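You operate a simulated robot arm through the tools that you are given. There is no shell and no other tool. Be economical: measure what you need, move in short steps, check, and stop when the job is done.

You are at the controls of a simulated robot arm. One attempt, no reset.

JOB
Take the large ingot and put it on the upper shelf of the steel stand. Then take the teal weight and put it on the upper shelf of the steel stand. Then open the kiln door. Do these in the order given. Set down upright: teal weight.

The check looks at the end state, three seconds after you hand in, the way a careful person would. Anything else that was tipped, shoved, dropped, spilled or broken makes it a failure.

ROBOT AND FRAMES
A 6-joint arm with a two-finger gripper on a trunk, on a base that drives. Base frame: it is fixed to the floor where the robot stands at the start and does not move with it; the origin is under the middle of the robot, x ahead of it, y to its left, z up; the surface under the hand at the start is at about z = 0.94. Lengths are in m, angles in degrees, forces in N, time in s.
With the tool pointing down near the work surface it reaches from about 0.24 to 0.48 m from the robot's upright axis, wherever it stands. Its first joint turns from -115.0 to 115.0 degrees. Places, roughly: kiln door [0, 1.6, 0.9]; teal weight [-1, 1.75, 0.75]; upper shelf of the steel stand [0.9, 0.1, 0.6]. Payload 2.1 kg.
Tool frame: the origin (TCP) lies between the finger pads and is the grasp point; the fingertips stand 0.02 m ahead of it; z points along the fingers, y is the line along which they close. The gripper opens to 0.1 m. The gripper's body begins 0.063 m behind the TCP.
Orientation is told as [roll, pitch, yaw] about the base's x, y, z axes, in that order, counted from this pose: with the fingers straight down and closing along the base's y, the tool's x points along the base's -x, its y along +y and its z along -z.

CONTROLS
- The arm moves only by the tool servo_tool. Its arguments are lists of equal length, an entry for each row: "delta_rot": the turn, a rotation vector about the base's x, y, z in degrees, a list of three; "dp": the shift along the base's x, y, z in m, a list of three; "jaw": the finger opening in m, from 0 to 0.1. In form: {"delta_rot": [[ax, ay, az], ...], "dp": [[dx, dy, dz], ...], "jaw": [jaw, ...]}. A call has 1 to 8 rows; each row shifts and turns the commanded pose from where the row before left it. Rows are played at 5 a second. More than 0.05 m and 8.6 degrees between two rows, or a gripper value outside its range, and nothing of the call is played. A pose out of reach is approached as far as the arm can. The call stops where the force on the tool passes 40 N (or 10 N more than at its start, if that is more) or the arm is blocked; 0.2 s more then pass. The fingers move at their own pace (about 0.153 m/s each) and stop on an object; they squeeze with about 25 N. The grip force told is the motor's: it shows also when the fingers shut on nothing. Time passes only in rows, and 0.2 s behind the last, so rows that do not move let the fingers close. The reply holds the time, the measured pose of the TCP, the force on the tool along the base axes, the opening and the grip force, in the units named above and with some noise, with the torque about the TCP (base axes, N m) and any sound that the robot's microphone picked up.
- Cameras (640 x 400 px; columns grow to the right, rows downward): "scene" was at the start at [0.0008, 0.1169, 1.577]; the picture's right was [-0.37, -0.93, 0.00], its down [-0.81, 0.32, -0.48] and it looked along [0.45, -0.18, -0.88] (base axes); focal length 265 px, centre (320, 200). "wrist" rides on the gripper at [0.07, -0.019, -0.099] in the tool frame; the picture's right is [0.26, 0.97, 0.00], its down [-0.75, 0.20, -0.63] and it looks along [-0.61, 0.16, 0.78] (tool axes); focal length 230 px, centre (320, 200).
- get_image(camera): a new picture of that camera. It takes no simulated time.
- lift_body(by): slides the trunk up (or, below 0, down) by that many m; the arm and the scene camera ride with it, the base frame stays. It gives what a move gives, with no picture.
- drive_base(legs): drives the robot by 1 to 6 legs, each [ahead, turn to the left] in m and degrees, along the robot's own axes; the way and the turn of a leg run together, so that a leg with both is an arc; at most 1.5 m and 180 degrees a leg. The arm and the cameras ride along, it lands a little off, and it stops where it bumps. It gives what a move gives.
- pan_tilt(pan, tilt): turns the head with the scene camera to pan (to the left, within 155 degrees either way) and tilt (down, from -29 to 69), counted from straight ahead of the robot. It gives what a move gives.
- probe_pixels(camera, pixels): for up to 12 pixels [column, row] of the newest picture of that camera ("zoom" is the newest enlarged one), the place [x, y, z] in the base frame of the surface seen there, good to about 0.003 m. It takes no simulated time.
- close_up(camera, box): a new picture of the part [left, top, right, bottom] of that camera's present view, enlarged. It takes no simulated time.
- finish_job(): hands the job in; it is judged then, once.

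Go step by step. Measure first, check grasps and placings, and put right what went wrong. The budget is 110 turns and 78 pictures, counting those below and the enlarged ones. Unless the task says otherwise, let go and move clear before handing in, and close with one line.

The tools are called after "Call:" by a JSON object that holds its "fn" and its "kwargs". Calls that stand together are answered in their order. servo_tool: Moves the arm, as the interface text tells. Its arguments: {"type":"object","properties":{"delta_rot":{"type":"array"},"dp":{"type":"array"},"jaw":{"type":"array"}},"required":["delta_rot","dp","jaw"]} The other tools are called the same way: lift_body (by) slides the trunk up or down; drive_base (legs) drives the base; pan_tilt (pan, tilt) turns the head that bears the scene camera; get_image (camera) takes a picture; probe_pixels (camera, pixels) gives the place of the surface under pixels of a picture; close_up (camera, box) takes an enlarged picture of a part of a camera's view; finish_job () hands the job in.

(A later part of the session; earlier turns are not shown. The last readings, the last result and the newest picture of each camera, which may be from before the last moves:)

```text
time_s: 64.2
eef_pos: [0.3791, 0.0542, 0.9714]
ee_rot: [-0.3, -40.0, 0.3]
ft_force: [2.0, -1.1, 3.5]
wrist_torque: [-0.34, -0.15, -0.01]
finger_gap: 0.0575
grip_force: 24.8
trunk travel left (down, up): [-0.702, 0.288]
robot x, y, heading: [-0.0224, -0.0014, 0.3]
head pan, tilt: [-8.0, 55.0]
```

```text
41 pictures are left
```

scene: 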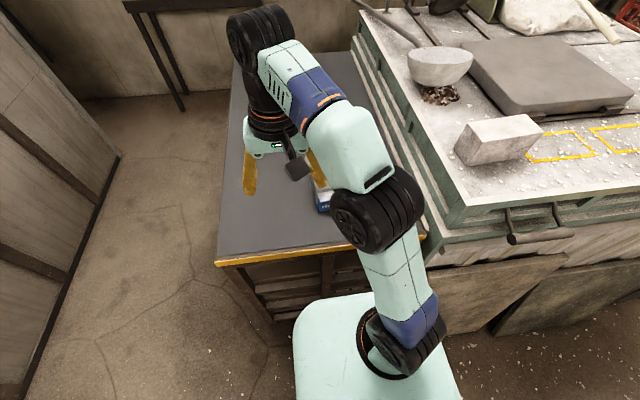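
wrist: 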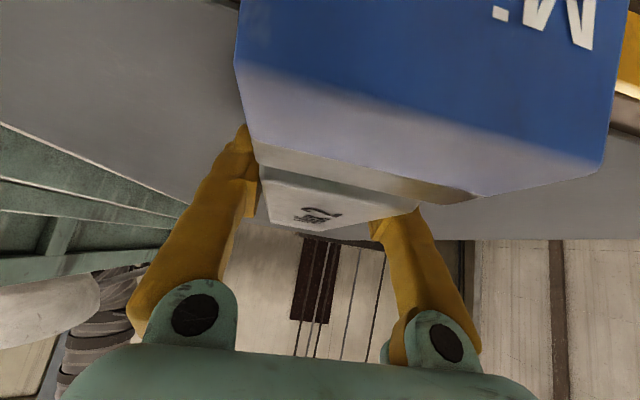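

Dragging works; the near end is now just past the front edge. I'll drag 0.055 more and check the reading.

Call:
{"fn": "servo_tool", "kwargs": {"delta_rot": [[0, 0, 0], [0, 0, 0], [0, 0, 0], [0, 0, 0]], "dp": [[-0.02, 0, 0], [-0.02, 0, 0], [-0.015, 0, 0], [0, 0, 0]], "jaw": [0.0, 0.0, 0.0, 0.0]}}

Call:
{"fn": "servo_tool", "kwargs": {"delta_rot": [[0, 0, 0], [0, 0, 0], [0, 0, 0], [0, 0, 0], [0, 0, 0], [0, 0, 0], [0, 0, 0]], "dp": [[0, 0, 0], [0, 0, 0], [0, 0, 0.03], [0, 0, 0.04], [0, 0, 0.05], [0, 0, 0.05], [0, 0, 0]], "jaw": [0.1, 0.1, 0.1, 0.1, 0.1, 0.1, 0.1]}}

Call:
{"fn": "get_image", "kwargs": {"camera": "scene"}}

```text
time_s: 65.2
eef_pos: [0.3325, 0.0561, 0.9717]
ee_rot: [-0.4, -39.6, 0.4]
ft_force: [-1.4, -0.5, 0.0]
wrist_torque: [0.03, 0.13, 0.0]
finger_gap: 0.0576
grip_force: 25.0
out of reach, approached as far as the arm can: row 3
trunk travel left (down, up): [-0.702, 0.288]
robot x, y, heading: [-0.0242, -0.0011, 0.6]
head pan, tilt: [-8.0, 55.0]
```

```text
time_s: 66.8
eef_pos: [0.3343, 0.0567, 1.1469]
ee_rot: [-0.2, -39.9, 0.4]
ft_force: [-0.6, -0.4, 0.5]
wrist_torque: [-0.01, 0.02, 0.01]
finger_gap: 0.1002
grip_force: 0.1
trunk travel left (down, up): [-0.702, 0.288]
robot x, y, heading: [-0.0207, 0.0001, 0.6]
head pan, tilt: [-8.0, 55.0]
```

```text
40 pictures are left
```

scene: 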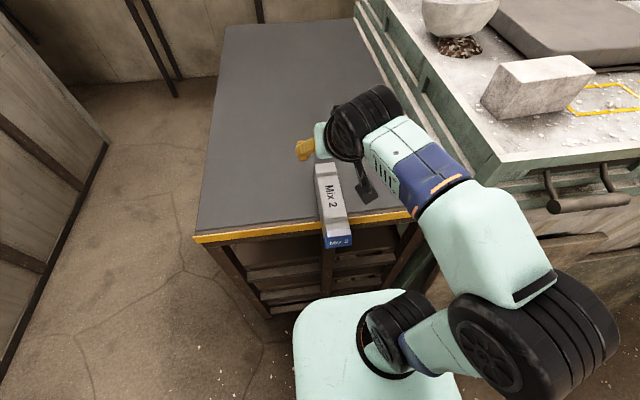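

The ingot's blue end now overhangs the front edge at (338,240). I'll measure it, then back the robot up for the level grip.

Call:
{"fn": "probe_pixels", "kwargs": {"camera": "scene", "pixels": [[323, 236], [351, 232], [338, 243], [335, 210], [320, 180], [336, 180], [327, 166], [310, 226], [370, 217], [326, 262]]}}

Call:
{"fn": "drive_base", "kwargs": {"legs": [[-0.25, 0]]}}

```text
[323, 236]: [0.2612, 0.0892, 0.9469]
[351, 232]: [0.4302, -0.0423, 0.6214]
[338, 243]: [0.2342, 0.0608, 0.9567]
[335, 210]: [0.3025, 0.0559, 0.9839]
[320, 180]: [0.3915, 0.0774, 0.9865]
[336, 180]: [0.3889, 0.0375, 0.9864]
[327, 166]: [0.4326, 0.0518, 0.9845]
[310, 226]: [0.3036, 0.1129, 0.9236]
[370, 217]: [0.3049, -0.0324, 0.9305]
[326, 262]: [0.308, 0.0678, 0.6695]
```

```text
time_s: 68.6
eef_pos: [0.0855, 0.0571, 1.1473]
ee_rot: [-0.3, -39.9, 0.6]
ft_force: [0.1, 0.0, 0.3]
wrist_torque: [0.0, -0.02, -0.02]
finger_gap: 0.1001
grip_force: 0.0
trunk travel left (down, up): [-0.702, 0.288]
robot x, y, heading: [-0.2669, 0.0007, 0.5]
head pan, tilt: [-8.0, 55.0]
```

The near end is at x≈0.23 with the center at x≈0.335, inside the edge at 0.303. I'll turn the tool level (pointing +x) and roll it so the fingers close vertically.

Call:
{"fn": "servo_tool", "kwargs": {"delta_rot": [[0, -8.3, 0], [0, -8.3, 0], [0, -8.3, 0], [0, -8.3, 0], [0, -8.4, 0], [0, -8.4, 0]], "dp": [[0.015, 0, 0], [0.015, 0, 0], [0.015, 0, 0], [0.015, 0, 0], [0.015, 0, 0], [0, 0, 0]], "jaw": [0.1, 0.1, 0.1, 0.1, 0.1, 0.1]}}

Call:
{"fn": "servo_tool", "kwargs": {"delta_rot": [[8.5, 0, 0], [8.5, 0, 0], [8.5, 0, 0], [8.5, 0, 0], [8.5, 0, 0], [8.5, 0, 0]], "dp": [[0, 0, 0], [0, 0, 0], [0, 0, 0], [0, 0, 0], [0, 0, 0], [0, 0, 0]], "jaw": [0.1, 0.1, 0.1, 0.1, 0.1, 0.1]}}

Call:
{"fn": "servo_tool", "kwargs": {"delta_rot": [[8, 0, 0], [8, 0, 0], [8, 0, 0], [8, 0, 0], [7, 0, 0], [0, 0, 0]], "dp": [[0, 0, 0], [0, 0, 0], [0, 0, 0], [0, 0, 0], [0, 0, 0], [0, 0, 0]], "jaw": [0.1, 0.1, 0.1, 0.1, 0.1, 0.1]}}

Call:
{"fn": "get_image", "kwargs": {"camera": "wrist"}}

```text
time_s: 70.0
eef_pos: [0.1728, 0.0611, 1.1475]
ee_rot: [-89.2, -89.6, 89.3]
ft_force: [0.2, 0.4, 0.7]
wrist_torque: [-0.03, 0.0, -0.02]
finger_gap: 0.1003
grip_force: 0.1
out of reach, approached as far as the arm can: row 1, 2
trunk travel left (down, up): [-0.702, 0.288]
robot x, y, heading: [-0.2711, -0.0016, 0.4]
head pan, tilt: [-8.0, 55.0]
```

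```text
time_s: 71.4
eef_pos: [0.1378, 0.1113, 1.2384]
ee_rot: [89.8, -39.4, -90.0]
ft_force: [-0.7, -1.2, 0.0]
wrist_torque: [-0.04, -0.04, -0.02]
finger_gap: 0.0997
grip_force: 0.0
out of reach, approached as far as the arm can: row 2, 3, 4, 5, 6
trunk travel left (down, up): [-0.702, 0.288]
robot x, y, heading: [-0.2682, -0.0026, 0.6]
head pan, tilt: [-8.0, 55.0]
```

```text
time_s: 72.8
eef_pos: [0.1258, 0.1132, 1.3311]
ee_rot: [89.8, -0.4, -89.9]
ft_force: [-0.9, 0.8, 0.1]
wrist_torque: [0.0, -0.01, -0.01]
finger_gap: 0.1001
grip_force: 0.1
out of reach, approached as far as the arm can: row 1, 2, 3, 4, 5
trunk travel left (down, up): [-0.702, 0.288]
robot x, y, heading: [-0.2644, -0.0006, 0.6]
head pan, tilt: [-8.0, 55.0]
```

```text
39 pictures are left
```

wrist: 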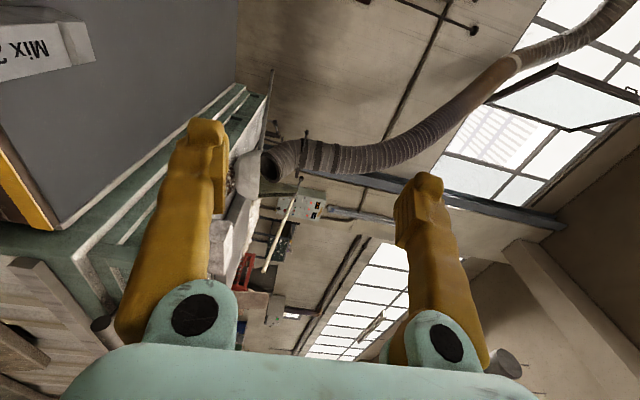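

The tool is level with the fingers closing vertically, but cramped. I'll back up 0.12 more and then move toward the ingot end.

Call:
{"fn": "drive_base", "kwargs": {"legs": [[-0.12, 0]]}}

Call:
{"fn": "servo_tool", "kwargs": {"delta_rot": [[0, 0, 0], [0, 0, 0], [0, 0, 0], [0, 0, 0]], "dp": [[0.03, -0.01, -0.03], [0.03, -0.01, -0.04], [0.02, 0, -0.04], [0, 0, 0]], "jaw": [0.1, 0.1, 0.1, 0.1]}}

```text
time_s: 74.0
eef_pos: [0.0052, 0.113, 1.3304]
ee_rot: [89.8, -0.6, -89.9]
ft_force: [-0.9, 0.6, -0.6]
wrist_torque: [0.01, 0.02, 0.01]
finger_gap: 0.1001
grip_force: 0.1
trunk travel left (down, up): [-0.702, 0.288]
robot x, y, heading: [-0.3889, -0.0037, 0.6]
head pan, tilt: [-8.0, 55.0]
```

```text
refused: row 2 steps farther than a row can; nothing moved
```

Call:
{"fn": "servo_tool", "kwargs": {"delta_rot": [[0, 0, 0], [0, 0, 0], [0, 0, 0], [0, 0, 0], [0, 0, 0], [0, 0, 0], [0, 0, 0]], "dp": [[0.023, -0.0066, -0.041], [0.023, -0.0066, -0.041], [0.023, -0.0066, -0.041], [0.023, -0.0066, -0.041], [0.023, -0.0066, -0.041], [0.023, -0.0066, -0.041], [0, 0, 0]], "jaw": [0.1, 0.1, 0.1, 0.1, 0.1, 0.1, 0.1]}}

```text
time_s: 75.6
eef_pos: [0.1575, 0.0508, 1.306]
ee_rot: [89.4, -0.6, -89.9]
ft_force: [-0.6, 0.7, -0.7]
wrist_torque: [0.0, 0.04, 0.02]
finger_gap: 0.1002
grip_force: 0.0
out of reach, approached as far as the arm can: row 1, 2, 3, 4, 5, 6
trunk travel left (down, up): [-0.702, 0.288]
robot x, y, heading: [-0.39, -0.0003, 0.5]
head pan, tilt: [-8.0, 55.0]
```

The level tool only works about 0.34 above its platform, so I'll use the trunk for height: lower it so the TCP gets to ≈0.963 while standing clear of the ingot.

Call:
{"fn": "lift_body", "kwargs": {"by": -0.34}}

Call:
{"fn": "get_image", "kwargs": {"camera": "wrist"}}

Call:
{"fn": "get_image", "kwargs": {"camera": "scene"}}

```text
time_s: 79.0
eef_pos: [0.1574, 0.0504, 0.9657]
ee_rot: [89.3, -0.5, -89.8]
ft_force: [-0.1, -0.4, -0.3]
wrist_torque: [0.0, -0.03, 0.01]
finger_gap: 0.0998
grip_force: 0.1
trunk travel left (down, up): [-0.362, 0.628]
robot x, y, heading: [-0.3903, -0.0021, 0.4]
head pan, tilt: [-8.0, 55.0]
```

```text
38 pictures are left
```

wrist: 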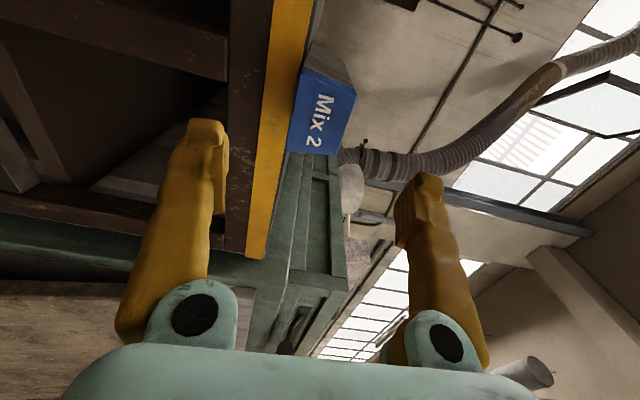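

```text
37 pictures are left
```

scene: 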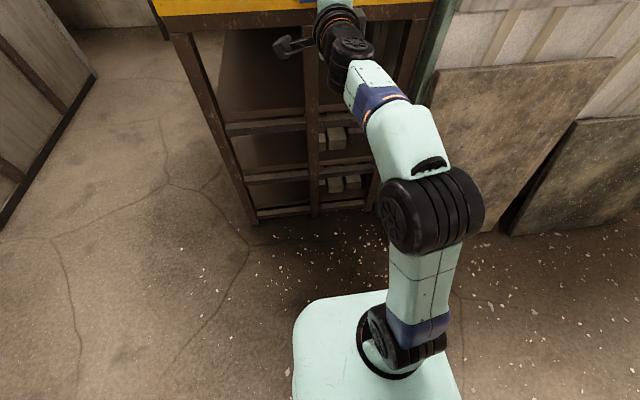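

The ingot end is between the fingers. I'll measure the blue end face and edges precisely.

Call:
{"fn": "probe_pixels", "kwargs": {"camera": "wrist", "pixels": [[318, 120], [305, 75], [293, 145], [335, 150], [350, 95], [335, 60], [325, 65], [298, 110], [340, 130], [265, 100]]}}

```text
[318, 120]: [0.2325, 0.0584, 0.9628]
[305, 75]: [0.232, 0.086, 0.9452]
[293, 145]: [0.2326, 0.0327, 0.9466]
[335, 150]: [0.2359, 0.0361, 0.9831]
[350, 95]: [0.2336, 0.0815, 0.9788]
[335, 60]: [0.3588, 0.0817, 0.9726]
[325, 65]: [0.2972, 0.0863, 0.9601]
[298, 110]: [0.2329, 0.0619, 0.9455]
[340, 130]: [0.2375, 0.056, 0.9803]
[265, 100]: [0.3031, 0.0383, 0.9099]
```

End face at x=0.2325, center y≈0.059, z≈0.963. I'll advance to TCP x≈0.276 (fingertips just short of the stand edge at 0.303).

Call:
{"fn": "servo_tool", "kwargs": {"delta_rot": [[0, 0, 0], [0, 0, 0], [0, 0, 0], [0, 0, 0], [0, 0, 0]], "dp": [[0.03, 0.008, -0.003], [0.03, 0, 0], [0.03, 0, 0], [0.02, 0, 0], [0, 0, 0]], "jaw": [0.1, 0.1, 0.1, 0.1, 0.1]}}

```text
time_s: 80.2
eef_pos: [0.2398, 0.0639, 0.9558]
ee_rot: [89.3, -0.5, -89.9]
ft_force: [-0.1, -0.3, -0.4]
wrist_torque: [0.05, 0.0, 0.01]
finger_gap: 0.0999
grip_force: 0.2
out of reach, approached as far as the arm can: row 3, 4
trunk travel left (down, up): [-0.362, 0.628]
robot x, y, heading: [-0.3901, -0.0021, 0.4]
head pan, tilt: [-8.0, 55.0]
```

The arm's reach ends at about 0.63 ahead. I'll retract, drive 0.1 forward, and then advance with the arm.

Call:
{"fn": "servo_tool", "kwargs": {"delta_rot": [[0, 0, 0], [0, 0, 0], [0, 0, 0], [0, 0, 0]], "dp": [[-0.03, 0, 0], [-0.03, 0, 0], [-0.03, 0, 0], [0, 0, 0]], "jaw": [0.1, 0.1, 0.1, 0.1]}}

Call:
{"fn": "drive_base", "kwargs": {"legs": [[0.09, 0]]}}

```text
time_s: 81.2
eef_pos: [0.1519, 0.0627, 0.9661]
ee_rot: [88.9, -0.5, -90.0]
ft_force: [-0.1, -1.6, 0.2]
wrist_torque: [0.0, 0.0, -0.03]
finger_gap: 0.1001
grip_force: 0.0
out of reach, approached as far as the arm can: row 3
trunk travel left (down, up): [-0.362, 0.628]
robot x, y, heading: [-0.3912, -0.0004, 0.5]
head pan, tilt: [-8.0, 55.0]
```

```text
time_s: 82.3
eef_pos: [0.2417, 0.0632, 0.966]
ee_rot: [89.0, -0.6, -90.0]
ft_force: [-0.3, -0.4, 0.1]
wrist_torque: [-0.03, 0.01, 0.01]
finger_gap: 0.0999
grip_force: 0.0
trunk travel left (down, up): [-0.362, 0.628]
robot x, y, heading: [-0.2999, 0.0023, 0.4]
head pan, tilt: [-8.0, 55.0]
```

Call:
{"fn": "servo_tool", "kwargs": {"delta_rot": [[0, 0, 0], [0, 0, 0], [0, 0, 0]], "dp": [[0.017, -0.004, -0.003], [0.017, 0, 0], [0, 0, 0]], "jaw": [0.1, 0.1, 0.1]}}

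Call:
{"fn": "get_image", "kwargs": {"camera": "wrist"}}

```text
time_s: 83.1
eef_pos: [0.2766, 0.0599, 0.9617]
ee_rot: [89.0, -0.6, -89.8]
ft_force: [0.4, -0.6, 0.2]
wrist_torque: [0.0, 0.05, 0.0]
finger_gap: 0.0998
grip_force: 0.0
trunk travel left (down, up): [-0.362, 0.628]
robot x, y, heading: [-0.2953, -0.0018, 0.5]
head pan, tilt: [-8.0, 55.0]
```

```text
36 pictures are left
```

wrist: 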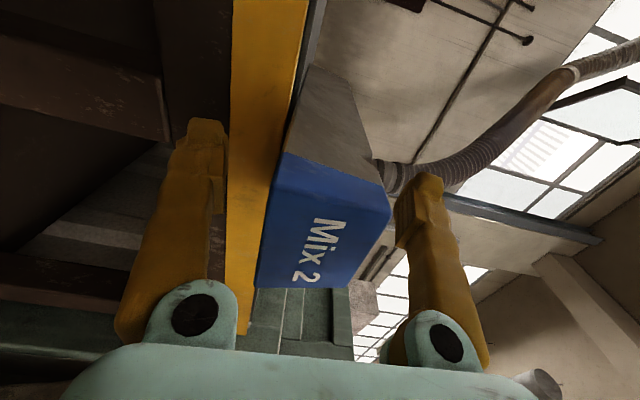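

The fingers are above and below the overhanging end. I'll close, pull back 0.02 to gain overhang, reopen, advance 0.02 and close again.

Call:
{"fn": "servo_tool", "kwargs": {"delta_rot": [[0, 0, 0], [0, 0, 0], [0, 0, 0], [0, 0, 0], [0, 0, 0], [0, 0, 0]], "dp": [[0, 0, 0], [0, 0, 0], [0, 0, 0], [-0.01, 0, 0], [-0.01, 0, 0], [0, 0, 0]], "jaw": [0.0, 0.0, 0.0, 0.0, 0.0, 0.0]}}

Call:
{"fn": "get_image", "kwargs": {"camera": "wrist"}}

```text
time_s: 84.5
eef_pos: [0.2562, 0.0587, 0.9616]
ee_rot: [88.8, -0.6, -89.9]
ft_force: [5.0, 1.3, 1.4]
wrist_torque: [0.15, -0.1, -0.03]
finger_gap: 0.0445
grip_force: 25.1
trunk travel left (down, up): [-0.362, 0.628]
robot x, y, heading: [-0.3036, 0.0038, 0.6]
head pan, tilt: [-8.0, 55.0]
```

```text
35 pictures are left
```

wrist: 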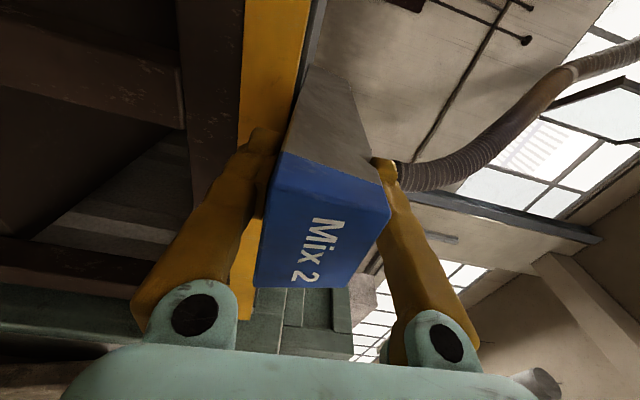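

It moved with the grip (5 N drag). Now reopen, advance, close, and lift slightly.

Call:
{"fn": "servo_tool", "kwargs": {"delta_rot": [[0, 0, 0], [0, 0, 0], [0, 0, 0], [0, 0, 0], [0, 0, 0], [0, 0, 0]], "dp": [[0, 0, 0], [0, 0, 0], [0.01, 0, 0.0005], [0.01, 0, 0], [0, 0, 0], [0, 0, 0]], "jaw": [0.08, 0.08, 0.08, 0.08, 0.0, 0.0]}}

Call:
{"fn": "servo_tool", "kwargs": {"delta_rot": [[0, 0, 0], [0, 0, 0], [0, 0, 0], [0, 0, 0], [0, 0, 0]], "dp": [[0, 0, 0], [0, 0, 0.005], [0, 0, 0.01], [0, 0, 0.01], [0, 0, 0]], "jaw": [0.0, 0.0, 0.0, 0.0, 0.0]}}

Call:
{"fn": "get_image", "kwargs": {"camera": "wrist"}}

```text
time_s: 85.9
eef_pos: [0.2771, 0.0588, 0.9625]
ee_rot: [88.9, -0.6, -89.9]
ft_force: [-2.6, -0.4, 0.2]
wrist_torque: [0.24, 0.1, -0.02]
finger_gap: 0.0445
grip_force: 25.3
trunk travel left (down, up): [-0.362, 0.628]
robot x, y, heading: [-0.3008, 0.001, 0.3]
head pan, tilt: [-8.0, 55.0]
```

```text
time_s: 87.1
eef_pos: [0.2797, 0.0597, 0.9865]
ee_rot: [88.7, -0.7, -89.9]
ft_force: [0.4, -0.9, -15.6]
wrist_torque: [0.01, 0.73, 0.02]
finger_gap: 0.0447
grip_force: 25.0
trunk travel left (down, up): [-0.362, 0.628]
robot x, y, heading: [-0.2992, 0.0005, 0.6]
head pan, tilt: [-8.0, 55.0]
```

```text
34 pictures are left
```

wrist: 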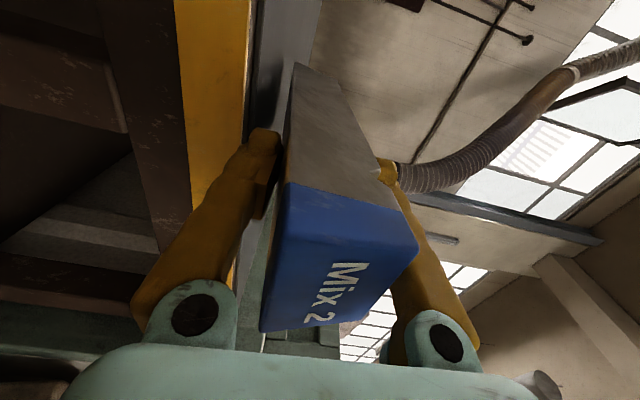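

Full weight held: 15.6 N, with the gap steady at 0.0447. I'll raise a bit more and back away from the stand.

Call:
{"fn": "lift_body", "kwargs": {"by": 0.03}}

Call:
{"fn": "drive_base", "kwargs": {"legs": [[-0.2, 0]]}}

Call:
{"fn": "get_image", "kwargs": {"camera": "wrist"}}

Call:
{"fn": "get_image", "kwargs": {"camera": "scene"}}

```text
time_s: 87.8
eef_pos: [0.2789, 0.0585, 1.0164]
ee_rot: [88.9, -0.7, -89.9]
ft_force: [0.3, -0.6, -15.1]
wrist_torque: [0.02, 0.74, -0.03]
finger_gap: 0.0443
grip_force: 25.0
trunk travel left (down, up): [-0.392, 0.598]
robot x, y, heading: [-0.3, -0.0008, 0.6]
head pan, tilt: [-8.0, 55.0]
```

```text
time_s: 89.4
eef_pos: [0.075, 0.0566, 1.0167]
ee_rot: [88.9, -0.5, -89.9]
ft_force: [-1.0, 0.0, -13.5]
wrist_torque: [0.02, 0.71, 0.0]
finger_gap: 0.0447
grip_force: 24.9
trunk travel left (down, up): [-0.392, 0.598]
robot x, y, heading: [-0.5031, 0.0025, 0.4]
head pan, tilt: [-8.0, 55.0]
```

```text
33 pictures are left
```

wrist: 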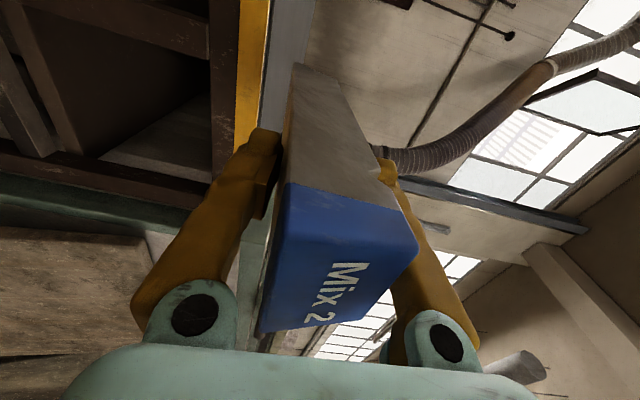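

```text
32 pictures are left
```

scene: 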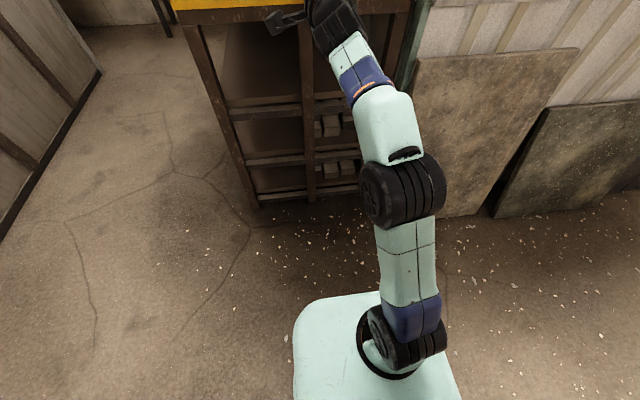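

Secure. Now I'll measure the shelf opening (posts, lip, front beam).

Call:
{"fn": "probe_pixels", "kwargs": {"camera": "scene", "pixels": [[205, 70], [216, 70], [224, 70], [299, 80], [307, 80], [313, 80], [385, 60], [260, 99], [260, 106], [260, 112], [260, 85], [350, 100]]}}

Call:
{"fn": "close_up", "kwargs": {"camera": "scene", "box": [170, 0, 430, 180]}}

```text
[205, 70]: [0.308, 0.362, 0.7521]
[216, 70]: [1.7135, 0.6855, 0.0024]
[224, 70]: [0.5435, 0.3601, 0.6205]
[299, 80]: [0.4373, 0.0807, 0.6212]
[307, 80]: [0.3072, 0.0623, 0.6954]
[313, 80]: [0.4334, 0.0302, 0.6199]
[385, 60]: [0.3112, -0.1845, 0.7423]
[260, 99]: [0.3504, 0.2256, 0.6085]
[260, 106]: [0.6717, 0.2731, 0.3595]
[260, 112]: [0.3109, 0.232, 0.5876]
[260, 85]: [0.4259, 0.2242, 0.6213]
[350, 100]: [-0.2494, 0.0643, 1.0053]
```

```text
2.22 times, centred on (300, 90) of scene
```

zoom: 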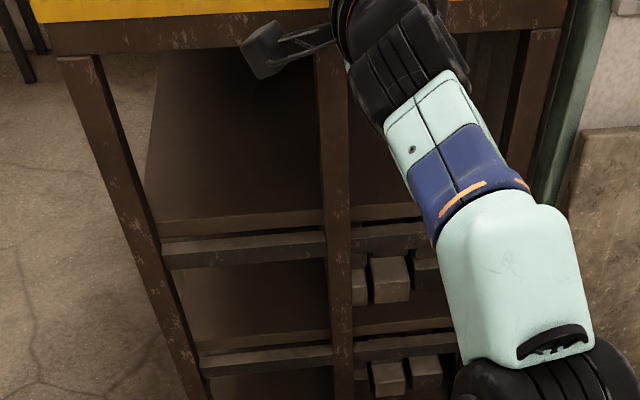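

Shelf board starts at x=0.35 (z=0.62); the front beam sits lower (z≈0.59), so the fingers can pass over it. The left bay is y≈0.085–0.345. I'll shift to y≈0.2, pull in a little, and lower the trunk in front of the bay.

Call:
{"fn": "servo_tool", "kwargs": {"delta_rot": [[0, 0, 0], [0, 0, 0], [0, 0, 0], [0, 0, 0], [0, 0, 0], [0, 0, 0], [0, 0, 0]], "dp": [[-0.01, 0.025, 0], [-0.01, 0.025, 0], [-0.01, 0.025, 0], [-0.01, 0.025, 0], [-0.01, 0.025, 0], [-0.01, 0.02, 0], [0, 0, 0]], "jaw": [0.0, 0.0, 0.0, 0.0, 0.0, 0.0, 0.0]}}

Call:
{"fn": "lift_body", "kwargs": {"by": -0.33}}

Call:
{"fn": "get_image", "kwargs": {"camera": "wrist"}}

```text
time_s: 91.0
eef_pos: [0.016, 0.2031, 1.0171]
ee_rot: [88.9, -0.7, -90.1]
ft_force: [-0.1, -0.3, -15.1]
wrist_torque: [0.05, 0.74, 0.01]
finger_gap: 0.0444
grip_force: 24.5
trunk travel left (down, up): [-0.392, 0.598]
robot x, y, heading: [-0.5068, -0.0014, 0.2]
head pan, tilt: [-8.0, 55.0]
```

```text
time_s: 94.3
eef_pos: [0.0151, 0.203, 0.6878]
ee_rot: [88.8, -0.6, -89.9]
ft_force: [0.1, 0.0, -15.1]
wrist_torque: [0.02, 0.75, 0.04]
finger_gap: 0.0446
grip_force: 24.9
trunk travel left (down, up): [-0.062, 0.928]
robot x, y, heading: [-0.5054, -0.0008, 0.5]
head pan, tilt: [-8.0, 55.0]
```

```text
30 pictures are left
```

wrist: 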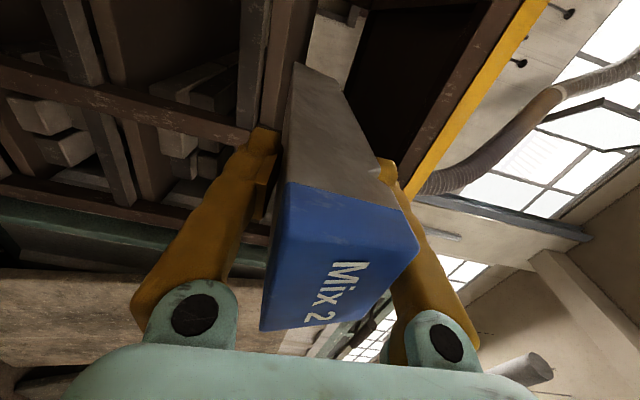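

Ingot bottom is ≈0.045 above shelf level, in front of the left bay. Driving 0.28 forward to insert it.

Call:
{"fn": "drive_base", "kwargs": {"legs": [[0.28, 0]]}}

Call:
{"fn": "get_image", "kwargs": {"camera": "wrist"}}

Call:
{"fn": "get_image", "kwargs": {"camera": "scene"}}

```text
time_s: 96.2
eef_pos: [0.2994, 0.2037, 0.6867]
ee_rot: [88.8, -0.7, -90.0]
ft_force: [-0.5, 0.4, -15.1]
wrist_torque: [0.0, 0.77, 0.0]
finger_gap: 0.0448
grip_force: 25.0
trunk travel left (down, up): [-0.062, 0.928]
robot x, y, heading: [-0.2199, 0.0029, 0.2]
head pan, tilt: [-8.0, 55.0]
```

```text
29 pictures are left
```

wrist: 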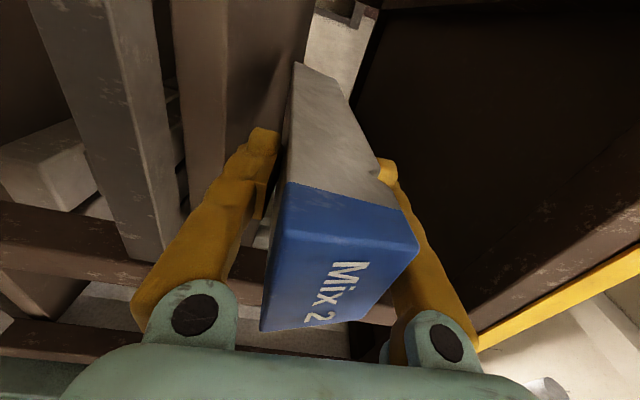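

```text
28 pictures are left
```

scene: 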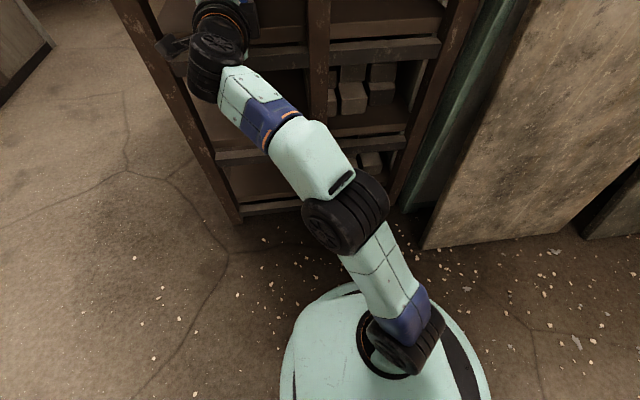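

Inside the bay. I'll advance 0.025 with the arm and lower the trunk to just above the shelf.

Call:
{"fn": "servo_tool", "kwargs": {"delta_rot": [[0, 0, 0], [0, 0, 0]], "dp": [[0.025, 0, 0], [0, 0, 0]], "jaw": [0.0, 0.0]}}

Call:
{"fn": "lift_body", "kwargs": {"by": -0.036}}

Call:
{"fn": "servo_tool", "kwargs": {"delta_rot": [[0, 0, 0], [0, 0, 0], [0, 0, 0], [0, 0, 0]], "dp": [[0, 0, -0.002], [0, 0, -0.002], [0, 0, -0.002], [0, 0, 0]], "jaw": [0.0, 0.0, 0.0, 0.0]}}

```text
time_s: 96.8
eef_pos: [0.3245, 0.2037, 0.685]
ee_rot: [88.5, -0.9, -90.0]
ft_force: [1.0, 0.6, -15.5]
wrist_torque: [0.0, 0.73, 0.02]
finger_gap: 0.0445
grip_force: 25.2
trunk travel left (down, up): [-0.062, 0.928]
robot x, y, heading: [-0.2205, 0.0027, 0.4]
head pan, tilt: [-8.0, 55.0]
```

```text
time_s: 97.7
eef_pos: [0.3234, 0.2032, 0.651]
ee_rot: [88.9, -0.7, -90.1]
ft_force: [-1.3, 0.2, -9.9]
wrist_torque: [0.17, 0.15, 0.05]
finger_gap: 0.0443
grip_force: 25.1
trunk travel left (down, up): [-0.026, 0.964]
robot x, y, heading: [-0.2191, 0.0005, 0.4]
head pan, tilt: [-8.0, 55.0]
```

```text
time_s: 98.7
eef_pos: [0.3234, 0.2036, 0.6464]
ee_rot: [88.8, -0.7, -90.0]
ft_force: [-1.8, -0.6, -8.6]
wrist_torque: [0.2, -0.16, 0.01]
finger_gap: 0.0442
grip_force: 24.7
trunk travel left (down, up): [-0.026, 0.964]
robot x, y, heading: [-0.2191, -0.0012, 0.3]
head pan, tilt: [-8.0, 55.0]
```

The far end touched first (load dropped to 8.6 N). I'll lower a few millimeters more until it lies flat.

Call:
{"fn": "servo_tool", "kwargs": {"delta_rot": [[0, 0, 0], [0, 0, 0], [0, 0, 0]], "dp": [[0, 0, -0.002], [0, 0, -0.0015], [0, 0, 0]], "jaw": [0.0, 0.0, 0.0]}}

Call:
{"fn": "get_image", "kwargs": {"camera": "wrist"}}

```text
time_s: 99.5
eef_pos: [0.3243, 0.2056, 0.6432]
ee_rot: [88.7, -0.8, -90.0]
ft_force: [-1.3, -1.3, -9.6]
wrist_torque: [0.14, -0.07, -0.19]
finger_gap: 0.0445
grip_force: 25.2
trunk travel left (down, up): [-0.026, 0.964]
robot x, y, heading: [-0.2209, -0.0012, 0.4]
head pan, tilt: [-8.0, 55.0]
```

```text
27 pictures are left
```

wrist: 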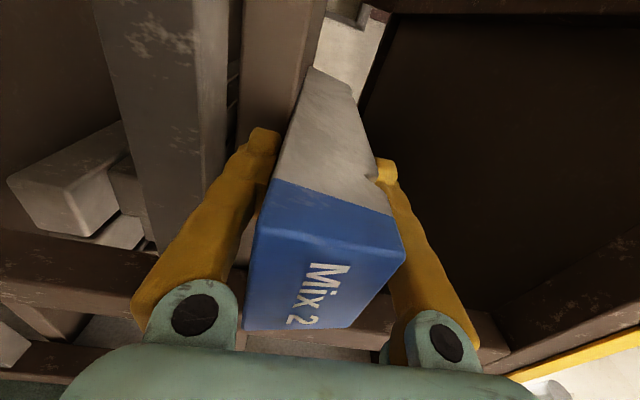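

It still carries some load. I'll probe the ingot's surfaces to see how it sits relative to the shelf edge.

Call:
{"fn": "probe_pixels", "kwargs": {"camera": "wrist", "pixels": [[262, 200], [250, 320], [350, 320], [400, 250], [330, 210], [375, 120], [315, 80], [285, 150], [350, 170], [345, 20], [340, 80], [222, 150]]}}

Call:
{"fn": "close_up", "kwargs": {"camera": "wrist", "box": [140, 40, 440, 340]}}

```text
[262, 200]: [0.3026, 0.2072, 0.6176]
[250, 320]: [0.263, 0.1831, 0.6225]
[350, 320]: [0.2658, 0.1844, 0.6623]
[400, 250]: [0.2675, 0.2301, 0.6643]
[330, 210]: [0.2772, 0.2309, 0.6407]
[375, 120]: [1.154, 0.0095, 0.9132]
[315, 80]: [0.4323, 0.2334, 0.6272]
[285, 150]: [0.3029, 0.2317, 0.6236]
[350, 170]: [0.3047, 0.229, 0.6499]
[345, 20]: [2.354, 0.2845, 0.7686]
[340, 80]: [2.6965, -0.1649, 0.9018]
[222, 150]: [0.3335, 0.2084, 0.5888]
```

```text
1.33 times, centred on (290, 190) of wrist
```

zoom: 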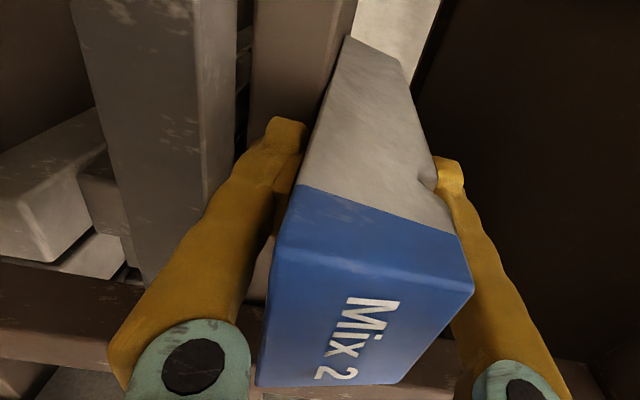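

The ingot is flat with its center of mass ≈0.02 m inside the shelf edge. I'll ease down 1.5 mm, open gently to 0.066, and draw straight back.

Call:
{"fn": "servo_tool", "kwargs": {"delta_rot": [[0, 0, 0], [0, 0, 0], [0, 0, 0], [0, 0, 0], [0, 0, 0]], "dp": [[0, 0, -0.0015], [0, 0, 0], [0, 0, 0], [0, 0, 0], [0, 0, 0]], "jaw": [0.0, 0.044, 0.05, 0.058, 0.066]}}

Call:
{"fn": "get_image", "kwargs": {"camera": "wrist"}}

```text
time_s: 100.7
eef_pos: [0.3264, 0.2025, 0.6463]
ee_rot: [89.2, -0.4, -90.8]
ft_force: [-0.1, -0.1, 0.3]
wrist_torque: [0.0, 0.01, 0.0]
finger_gap: 0.066
grip_force: 0.1
out of reach, approached as far as the arm can: row 1
trunk travel left (down, up): [-0.026, 0.964]
robot x, y, heading: [-0.222, 0.0012, 0.3]
head pan, tilt: [-8.0, 55.0]
```

```text
25 pictures are left
```

wrist: 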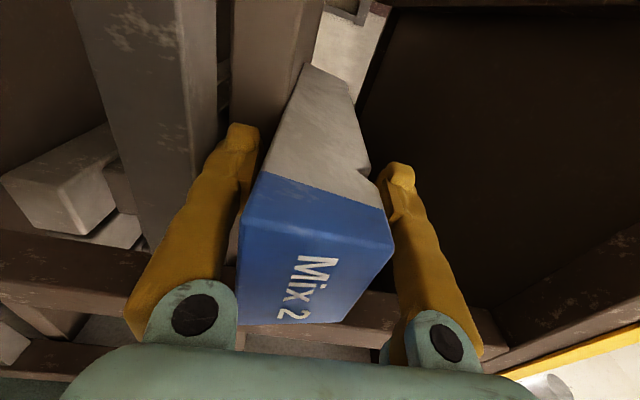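

Released and stable, with no contact forces. I'll back the base straight out and look.

Call:
{"fn": "drive_base", "kwargs": {"legs": [[-0.12, 0]]}}

Call:
{"fn": "servo_tool", "kwargs": {"delta_rot": [[0, 0, 0], [0, 0, 0], [0, 0, 0], [0, 0, 0]], "dp": [[0, 0, 0], [0, 0, 0], [0, 0, 0], [0, 0, 0]], "jaw": [0.0, 0.0, 0.0, 0.0]}}

Call:
{"fn": "get_image", "kwargs": {"camera": "wrist"}}

```text
time_s: 101.9
eef_pos: [0.2051, 0.2018, 0.6476]
ee_rot: [89.1, -0.4, -90.8]
ft_force: [0.1, 0.0, 0.3]
wrist_torque: [-0.03, 0.01, -0.01]
finger_gap: 0.066
grip_force: 0.0
trunk travel left (down, up): [-0.026, 0.964]
robot x, y, heading: [-0.3415, 0.0021, 0.1]
head pan, tilt: [-8.0, 55.0]
```

```text
time_s: 102.9
eef_pos: [0.2044, 0.2024, 0.6459]
ee_rot: [89.1, -0.3, -90.9]
ft_force: [0.4, -0.6, -0.4]
wrist_torque: [-0.03, 0.01, 0.02]
finger_gap: 0.0
grip_force: 24.6
trunk travel left (down, up): [-0.026, 0.964]
robot x, y, heading: [-0.3416, -0.002, 0.4]
head pan, tilt: [-8.0, 55.0]
```

```text
24 pictures are left
```

wrist: 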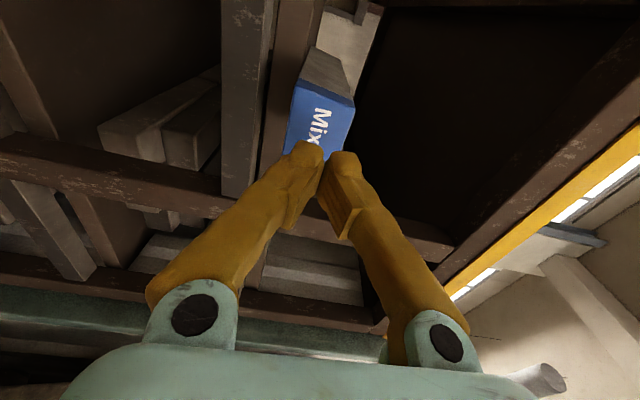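

The ingot stays put. I'll center on it and push its end further onto the shelf with the closed fingers by driving 0.15 forward.

Call:
{"fn": "servo_tool", "kwargs": {"delta_rot": [[0, 0, 0], [0, 0, 0]], "dp": [[0, 0.005, 0], [0, 0, 0]], "jaw": [0.0, 0.0]}}

Call:
{"fn": "drive_base", "kwargs": {"legs": [[0.15, 0]]}}

Call:
{"fn": "drive_base", "kwargs": {"legs": [[-0.35, 0]]}}

Call:
{"fn": "get_image", "kwargs": {"camera": "wrist"}}

```text
time_s: 103.5
eef_pos: [0.2026, 0.2063, 0.6442]
ee_rot: [89.0, -0.5, -90.8]
ft_force: [0.3, 0.4, 0.4]
wrist_torque: [0.0, -0.01, 0.01]
finger_gap: 0.0002
grip_force: 24.7
trunk travel left (down, up): [-0.026, 0.964]
robot x, y, heading: [-0.3413, 0.0006, 0.1]
head pan, tilt: [-8.0, 55.0]
```

```text
time_s: 104.8
eef_pos: [0.3488, 0.2067, 0.6441]
ee_rot: [89.0, -0.5, -90.8]
ft_force: [-0.1, 0.0, -0.4]
wrist_torque: [0.03, 0.03, -0.01]
finger_gap: 0.0
grip_force: 24.6
trunk travel left (down, up): [-0.026, 0.964]
robot x, y, heading: [-0.1954, 0.0008, 0.4]
head pan, tilt: [-8.0, 55.0]
```

```text
time_s: 107.1
eef_pos: [-0.0051, 0.2041, 0.6433]
ee_rot: [89.0, -0.5, -91.3]
ft_force: [-0.1, -0.4, -0.1]
wrist_torque: [0.01, 0.01, -0.04]
finger_gap: 0.0
grip_force: 25.0
trunk travel left (down, up): [-0.026, 0.964]
robot x, y, heading: [-0.5499, 0.0026, 0.2]
head pan, tilt: [-8.0, 55.0]
```

```text
23 pictures are left
```

wrist: 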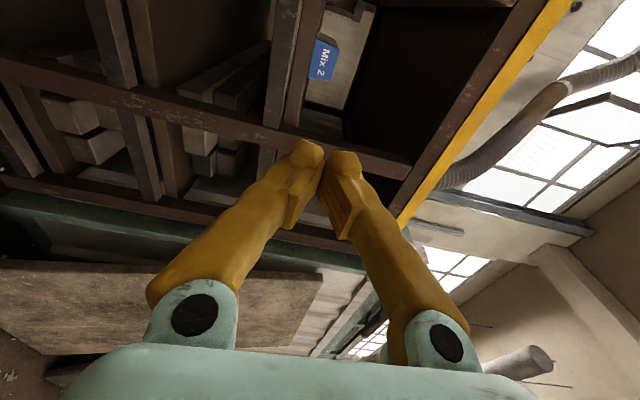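

The ingot is on the upper shelf (blue end at (323,60)). Next I'll turn the tool back to a 40° forward tilt with fingers closing sideways, raising the trunk first.

Call:
{"fn": "lift_body", "kwargs": {"by": 0.4}}

Call:
{"fn": "servo_tool", "kwargs": {"delta_rot": [[-8.5, 0, 0], [-8.5, 0, 0], [-8.5, 0, 0], [-8.5, 0, 0], [-8.5, 0, 0], [-8.5, 0, 0]], "dp": [[0, 0, 0], [0, 0, 0], [0, 0, 0], [0, 0, 0], [0, 0, 0], [0, 0, 0]], "jaw": [0.1, 0.1, 0.1, 0.1, 0.1, 0.1]}}

Call:
{"fn": "servo_tool", "kwargs": {"delta_rot": [[-8, 0, 0], [-8, 0, 0], [-8, 0, 0], [-8, 0, 0], [-6, 0, 0], [0, 0, 1]], "dp": [[0, 0, 0], [0, 0, 0], [0, 0, 0], [0, 0, 0], [0, 0, 0], [0, 0, 0]], "jaw": [0.1, 0.1, 0.1, 0.1, 0.1, 0.1]}}

Call:
{"fn": "servo_tool", "kwargs": {"delta_rot": [[0, 8.3, 0], [0, 8.3, 0], [0, 8.3, 0], [0, 8.3, 0], [0, 8.3, 0], [0, 8.3, 0]], "dp": [[0, -0.025, 0], [0, -0.025, 0], [0, -0.025, 0], [0, -0.025, 0], [0, -0.025, 0], [0, -0.025, 0]], "jaw": [0.1, 0.1, 0.1, 0.1, 0.1, 0.1]}}

```text
time_s: 111.0
eef_pos: [-0.0053, 0.2049, 1.0441]
ee_rot: [88.9, -0.4, -91.2]
ft_force: [0.9, 0.4, 0.4]
wrist_torque: [0.0, 0.03, 0.03]
finger_gap: 0.0
grip_force: 24.8
trunk travel left (down, up): [-0.426, 0.564]
robot x, y, heading: [-0.5483, -0.0018, 0.0]
head pan, tilt: [-8.0, 55.0]
```

```text
time_s: 112.4
eef_pos: [-0.0039, 0.2038, 1.0439]
ee_rot: [90.6, -51.6, -91.9]
ft_force: [-0.3, 0.3, 0.4]
wrist_torque: [0.04, 0.0, 0.01]
finger_gap: 0.1
grip_force: 0.0
trunk travel left (down, up): [-0.426, 0.564]
robot x, y, heading: [-0.5495, 0.0008, -0.1]
head pan, tilt: [-8.0, 55.0]
```

```text
time_s: 113.8
eef_pos: [-0.0048, 0.2041, 1.0444]
ee_rot: [157.8, -88.7, -157.8]
ft_force: [-0.8, 0.0, 0.7]
wrist_torque: [0.0, -0.01, 0.02]
finger_gap: 0.0999
grip_force: 0.1
trunk travel left (down, up): [-0.426, 0.564]
robot x, y, heading: [-0.5533, 0.0024, -0.3]
head pan, tilt: [-8.0, 55.0]
```

```text
time_s: 115.2
eef_pos: [-0.0751, 0.0743, 0.9596]
ee_rot: [0.4, -44.9, -0.7]
ft_force: [0.2, -0.2, 0.0]
wrist_torque: [0.01, -0.01, -0.01]
finger_gap: 0.1003
grip_force: 0.0
out of reach, approached as far as the arm can: row 2, 3, 4, 5, 6
trunk travel left (down, up): [-0.426, 0.564]
robot x, y, heading: [-0.552, 0.0025, -0.1]
head pan, tilt: [-8.0, 55.0]
```

The tool is back to a ~45° tilt. I'll raise the trunk and drive to a spot in front of the teal weight, facing it.

Call:
{"fn": "lift_body", "kwargs": {"by": 0.15}}

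Call:
{"fn": "drive_base", "kwargs": {"legs": [[0, 109], [1.0, 0], [0, -19]]}}

Call:
{"fn": "pan_tilt", "kwargs": {"pan": 10, "tilt": 30}}

Call:
{"fn": "get_image", "kwargs": {"camera": "scene"}}

Call:
{"fn": "get_image", "kwargs": {"camera": "wrist"}}

```text
time_s: 116.9
eef_pos: [-0.075, 0.0749, 1.1099]
ee_rot: [0.6, -45.1, -0.7]
ft_force: [0.5, 0.9, -0.4]
wrist_torque: [-0.04, 0.01, 0.0]
finger_gap: 0.1
grip_force: 0.1
trunk travel left (down, up): [-0.576, 0.414]
robot x, y, heading: [-0.549, -0.0021, 0.0]
head pan, tilt: [-8.0, 55.0]
```

```text
time_s: 127.7
eef_pos: [-0.9601, 1.4118, 1.1102]
ee_rot: [0.4, -45.1, 90.0]
ft_force: [0.0, -0.9, -0.1]
wrist_torque: [-0.02, 0.0, -0.03]
finger_gap: 0.0998
grip_force: 0.1
trunk travel left (down, up): [-0.576, 0.414]
robot x, y, heading: [-0.8771, 0.9393, 90.5]
head pan, tilt: [-8.0, 55.0]
```

```text
time_s: 128.6
eef_pos: [-0.961, 1.4121, 1.1106]
ee_rot: [0.5, -45.1, 90.0]
ft_force: [-0.3, 0.7, 0.1]
wrist_torque: [-0.02, -0.01, 0.0]
finger_gap: 0.0999
grip_force: 0.1
trunk travel left (down, up): [-0.576, 0.414]
robot x, y, heading: [-0.8802, 0.9366, 91.0]
head pan, tilt: [10.0, 30.0]
```

```text
22 pictures are left
```

scene: 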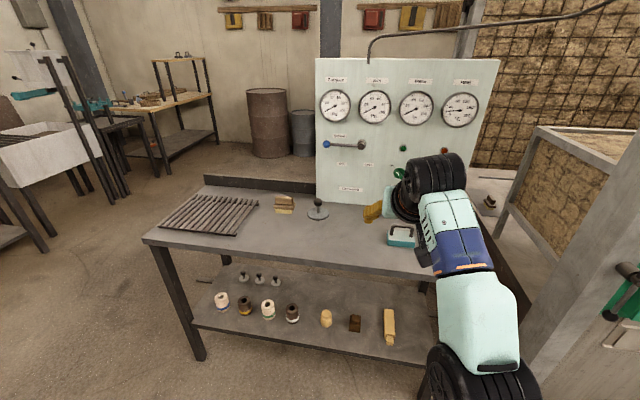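

```text
21 pictures are left
```

wrist: 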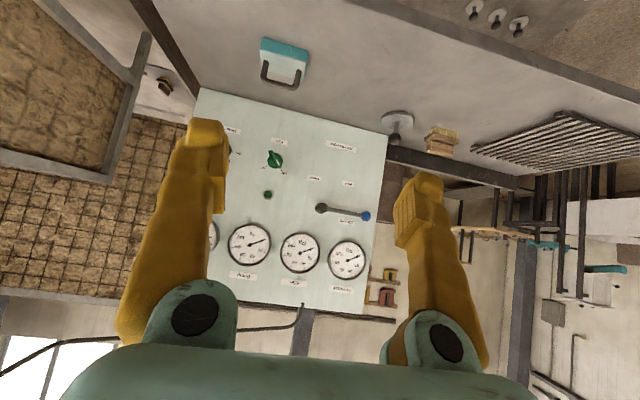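

The teal weight is at (283,62) in the wrist view, with its handle roughly along the table edge. I'll zoom and probe it.

Call:
{"fn": "close_up", "kwargs": {"camera": "wrist", "box": [240, 20, 330, 100]}}

Call:
{"fn": "probe_pixels", "kwargs": {"camera": "wrist", "pixels": [[262, 40], [307, 48], [260, 50], [304, 57], [263, 70], [303, 76], [280, 83], [265, 79], [295, 87], [283, 63], [320, 70], [283, 48]]}}

```text
5.00 times, centred on (285, 60) of wrist
```

zoom: 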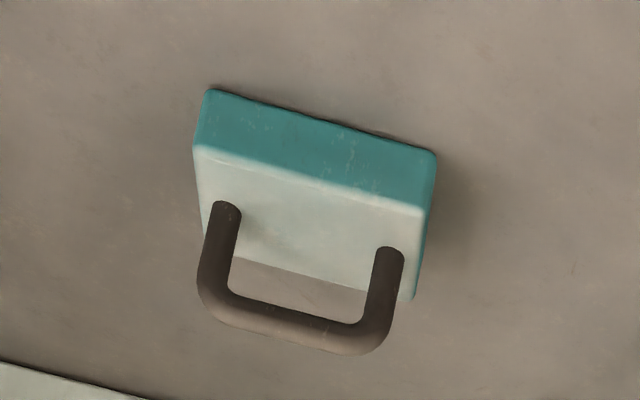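

```text
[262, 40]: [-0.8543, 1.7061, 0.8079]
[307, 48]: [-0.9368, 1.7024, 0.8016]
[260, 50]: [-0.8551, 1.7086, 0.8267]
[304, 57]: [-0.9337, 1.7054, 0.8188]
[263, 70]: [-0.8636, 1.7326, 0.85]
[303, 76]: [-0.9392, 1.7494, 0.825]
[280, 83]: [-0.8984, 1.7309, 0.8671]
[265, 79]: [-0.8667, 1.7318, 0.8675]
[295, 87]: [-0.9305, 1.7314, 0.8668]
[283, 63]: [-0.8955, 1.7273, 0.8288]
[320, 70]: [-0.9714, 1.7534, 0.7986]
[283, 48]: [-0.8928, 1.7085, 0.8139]
```

The weight's handle spans x≈-0.862…-0.932 at y≈1.731, z 0.83–0.872, and the block is 0.085 wide. I'll drive 0.27 closer, then position above the handle and grip its legs from both sides.

Call:
{"fn": "drive_base", "kwargs": {"legs": [[0.27, -1]]}}

Call:
{"fn": "servo_tool", "kwargs": {"delta_rot": [[-5, 0, 0], [0, 0, 0], [0, 0, 0], [0, 0, 0]], "dp": [[0.03, 0.0, -0.03], [0.035, 0.01, -0.03], [0, 0.01, -0.03], [0, 0, 0]], "jaw": [0.1, 0.1, 0.1, 0.1]}}

```text
time_s: 130.5
eef_pos: [-0.9551, 1.6809, 1.1084]
ee_rot: [0.6, -45.1, 89.1]
ft_force: [-1.2, 0.5, -0.6]
wrist_torque: [-0.01, 0.02, -0.01]
finger_gap: 0.0997
grip_force: 0.0
trunk travel left (down, up): [-0.576, 0.414]
robot x, y, heading: [-0.8826, 1.2063, 89.7]
head pan, tilt: [10.0, 30.0]
```

```text
time_s: 131.5
eef_pos: [-0.8932, 1.701, 1.0178]
ee_rot: [0.4, -40.0, 89.2]
ft_force: [0.0, 0.5, -0.2]
wrist_torque: [0.01, 0.02, -0.01]
finger_gap: 0.0999
grip_force: 0.0
trunk travel left (down, up): [-0.576, 0.414]
robot x, y, heading: [-0.8787, 1.2058, 89.8]
head pan, tilt: [10.0, 30.0]
```

Call:
{"fn": "servo_tool", "kwargs": {"delta_rot": [[0, 0, 0], [0, 0, 0], [0, 0, 0], [0, 0, 0]], "dp": [[-0.004, 0.015, -0.04], [0, 0.015, -0.04], [0, 0, -0.035], [0, 0, 0]], "jaw": [0.1, 0.1, 0.1, 0.1]}}

Call:
{"fn": "get_image", "kwargs": {"camera": "wrist"}}

```text
time_s: 132.5
eef_pos: [-0.8942, 1.7306, 0.9055]
ee_rot: [0.5, -40.1, 89.2]
ft_force: [0.1, 0.1, -0.8]
wrist_torque: [-0.03, 0.01, 0.02]
finger_gap: 0.0999
grip_force: 0.0
trunk travel left (down, up): [-0.576, 0.414]
robot x, y, heading: [-0.8813, 1.2051, 89.9]
head pan, tilt: [10.0, 30.0]
```

```text
19 pictures are left
```

wrist: 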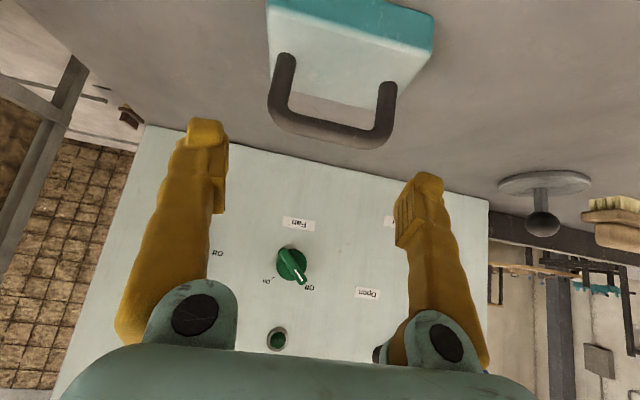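

Probing the handle legs for centering.

Call:
{"fn": "probe_pixels", "kwargs": {"camera": "wrist", "pixels": [[272, 100], [395, 118], [287, 65], [385, 92], [330, 130], [278, 118], [384, 140], [268, 5], [433, 25], [340, 70]]}}

```text
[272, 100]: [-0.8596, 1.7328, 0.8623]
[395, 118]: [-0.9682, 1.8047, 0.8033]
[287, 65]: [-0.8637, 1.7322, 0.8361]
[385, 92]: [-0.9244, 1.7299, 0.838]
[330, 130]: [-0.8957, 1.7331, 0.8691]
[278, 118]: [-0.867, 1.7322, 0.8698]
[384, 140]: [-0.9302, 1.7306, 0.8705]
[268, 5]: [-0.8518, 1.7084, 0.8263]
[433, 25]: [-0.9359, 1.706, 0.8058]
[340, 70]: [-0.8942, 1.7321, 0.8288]
```

Call:
{"fn": "servo_tool", "kwargs": {"delta_rot": [[0, 0, 0], [0, 0, 0], [0, 0, 0], [0, 0, 0], [0, 0, 0], [0, 0, 0]], "dp": [[-0.002, 0.004, -0.02], [0, 0, -0.02], [0, 0, -0.009], [0, 0, 0], [0, 0, 0], [0, 0, 0]], "jaw": [0.1, 0.1, 0.1, 0.1, 0.0, 0.0]}}

Call:
{"fn": "servo_tool", "kwargs": {"delta_rot": [[0, 0, 0], [0, 0, 0], [0, 0, 0], [0, 0, 0]], "dp": [[0, 0, 0], [0, 0, 0.005], [0, 0, 0.01], [0, 0, 0]], "jaw": [0.0, 0.0, 0.0, 0.0]}}

Call:
{"fn": "get_image", "kwargs": {"camera": "wrist"}}

```text
time_s: 133.9
eef_pos: [-0.8951, 1.7334, 0.8563]
ee_rot: [0.4, -39.9, 89.2]
ft_force: [2.0, -0.6, -0.3]
wrist_torque: [0.14, -0.08, -0.12]
finger_gap: 0.0817
grip_force: 24.4
trunk travel left (down, up): [-0.576, 0.414]
robot x, y, heading: [-0.8822, 1.2042, 90.0]
head pan, tilt: [10.0, 30.0]
```

```text
time_s: 134.9
eef_pos: [-0.8966, 1.7362, 0.8688]
ee_rot: [0.4, -39.9, 89.2]
ft_force: [0.2, 0.3, -10.5]
wrist_torque: [-0.05, 0.0, 0.01]
finger_gap: 0.0815
grip_force: 24.7
trunk travel left (down, up): [-0.576, 0.414]
robot x, y, heading: [-0.8814, 1.1999, 89.7]
head pan, tilt: [10.0, 30.0]
```

```text
18 pictures are left
```

wrist: 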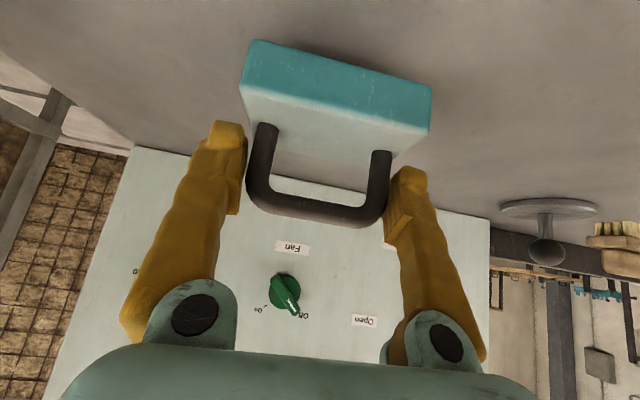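

The weight hangs at 10.5 N with a steady gap. I'll raise the trunk 0.12 and check it again before driving.

Call:
{"fn": "lift_body", "kwargs": {"by": 0.12}}

Call:
{"fn": "drive_base", "kwargs": {"legs": [[-0.35, 0]]}}

Call:
{"fn": "get_image", "kwargs": {"camera": "wrist"}}

```text
time_s: 136.4
eef_pos: [-0.8969, 1.7356, 0.9899]
ee_rot: [0.4, -40.0, 89.2]
ft_force: [-1.2, 0.4, -10.9]
wrist_torque: [0.0, 0.01, 0.02]
finger_gap: 0.0814
grip_force: 24.9
trunk travel left (down, up): [-0.696, 0.294]
robot x, y, heading: [-0.8824, 1.2071, 89.8]
head pan, tilt: [10.0, 30.0]
```

```text
time_s: 138.7
eef_pos: [-0.8981, 1.3824, 0.9889]
ee_rot: [0.4, -39.9, 89.3]
ft_force: [0.2, -0.3, -10.1]
wrist_torque: [-0.02, 0.04, 0.0]
finger_gap: 0.0815
grip_force: 24.9
trunk travel left (down, up): [-0.696, 0.294]
robot x, y, heading: [-0.8822, 0.8532, 90.0]
head pan, tilt: [10.0, 30.0]
```

```text
17 pictures are left
```

wrist: 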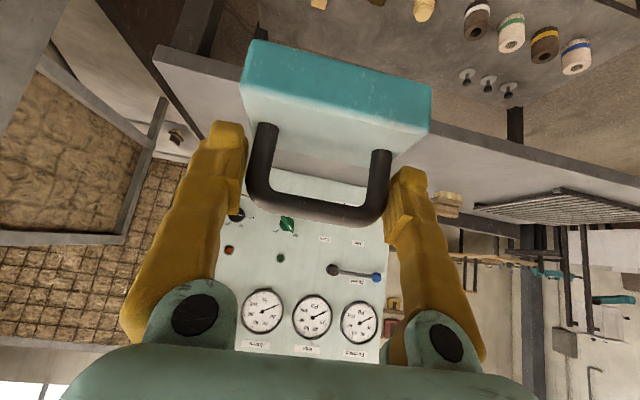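

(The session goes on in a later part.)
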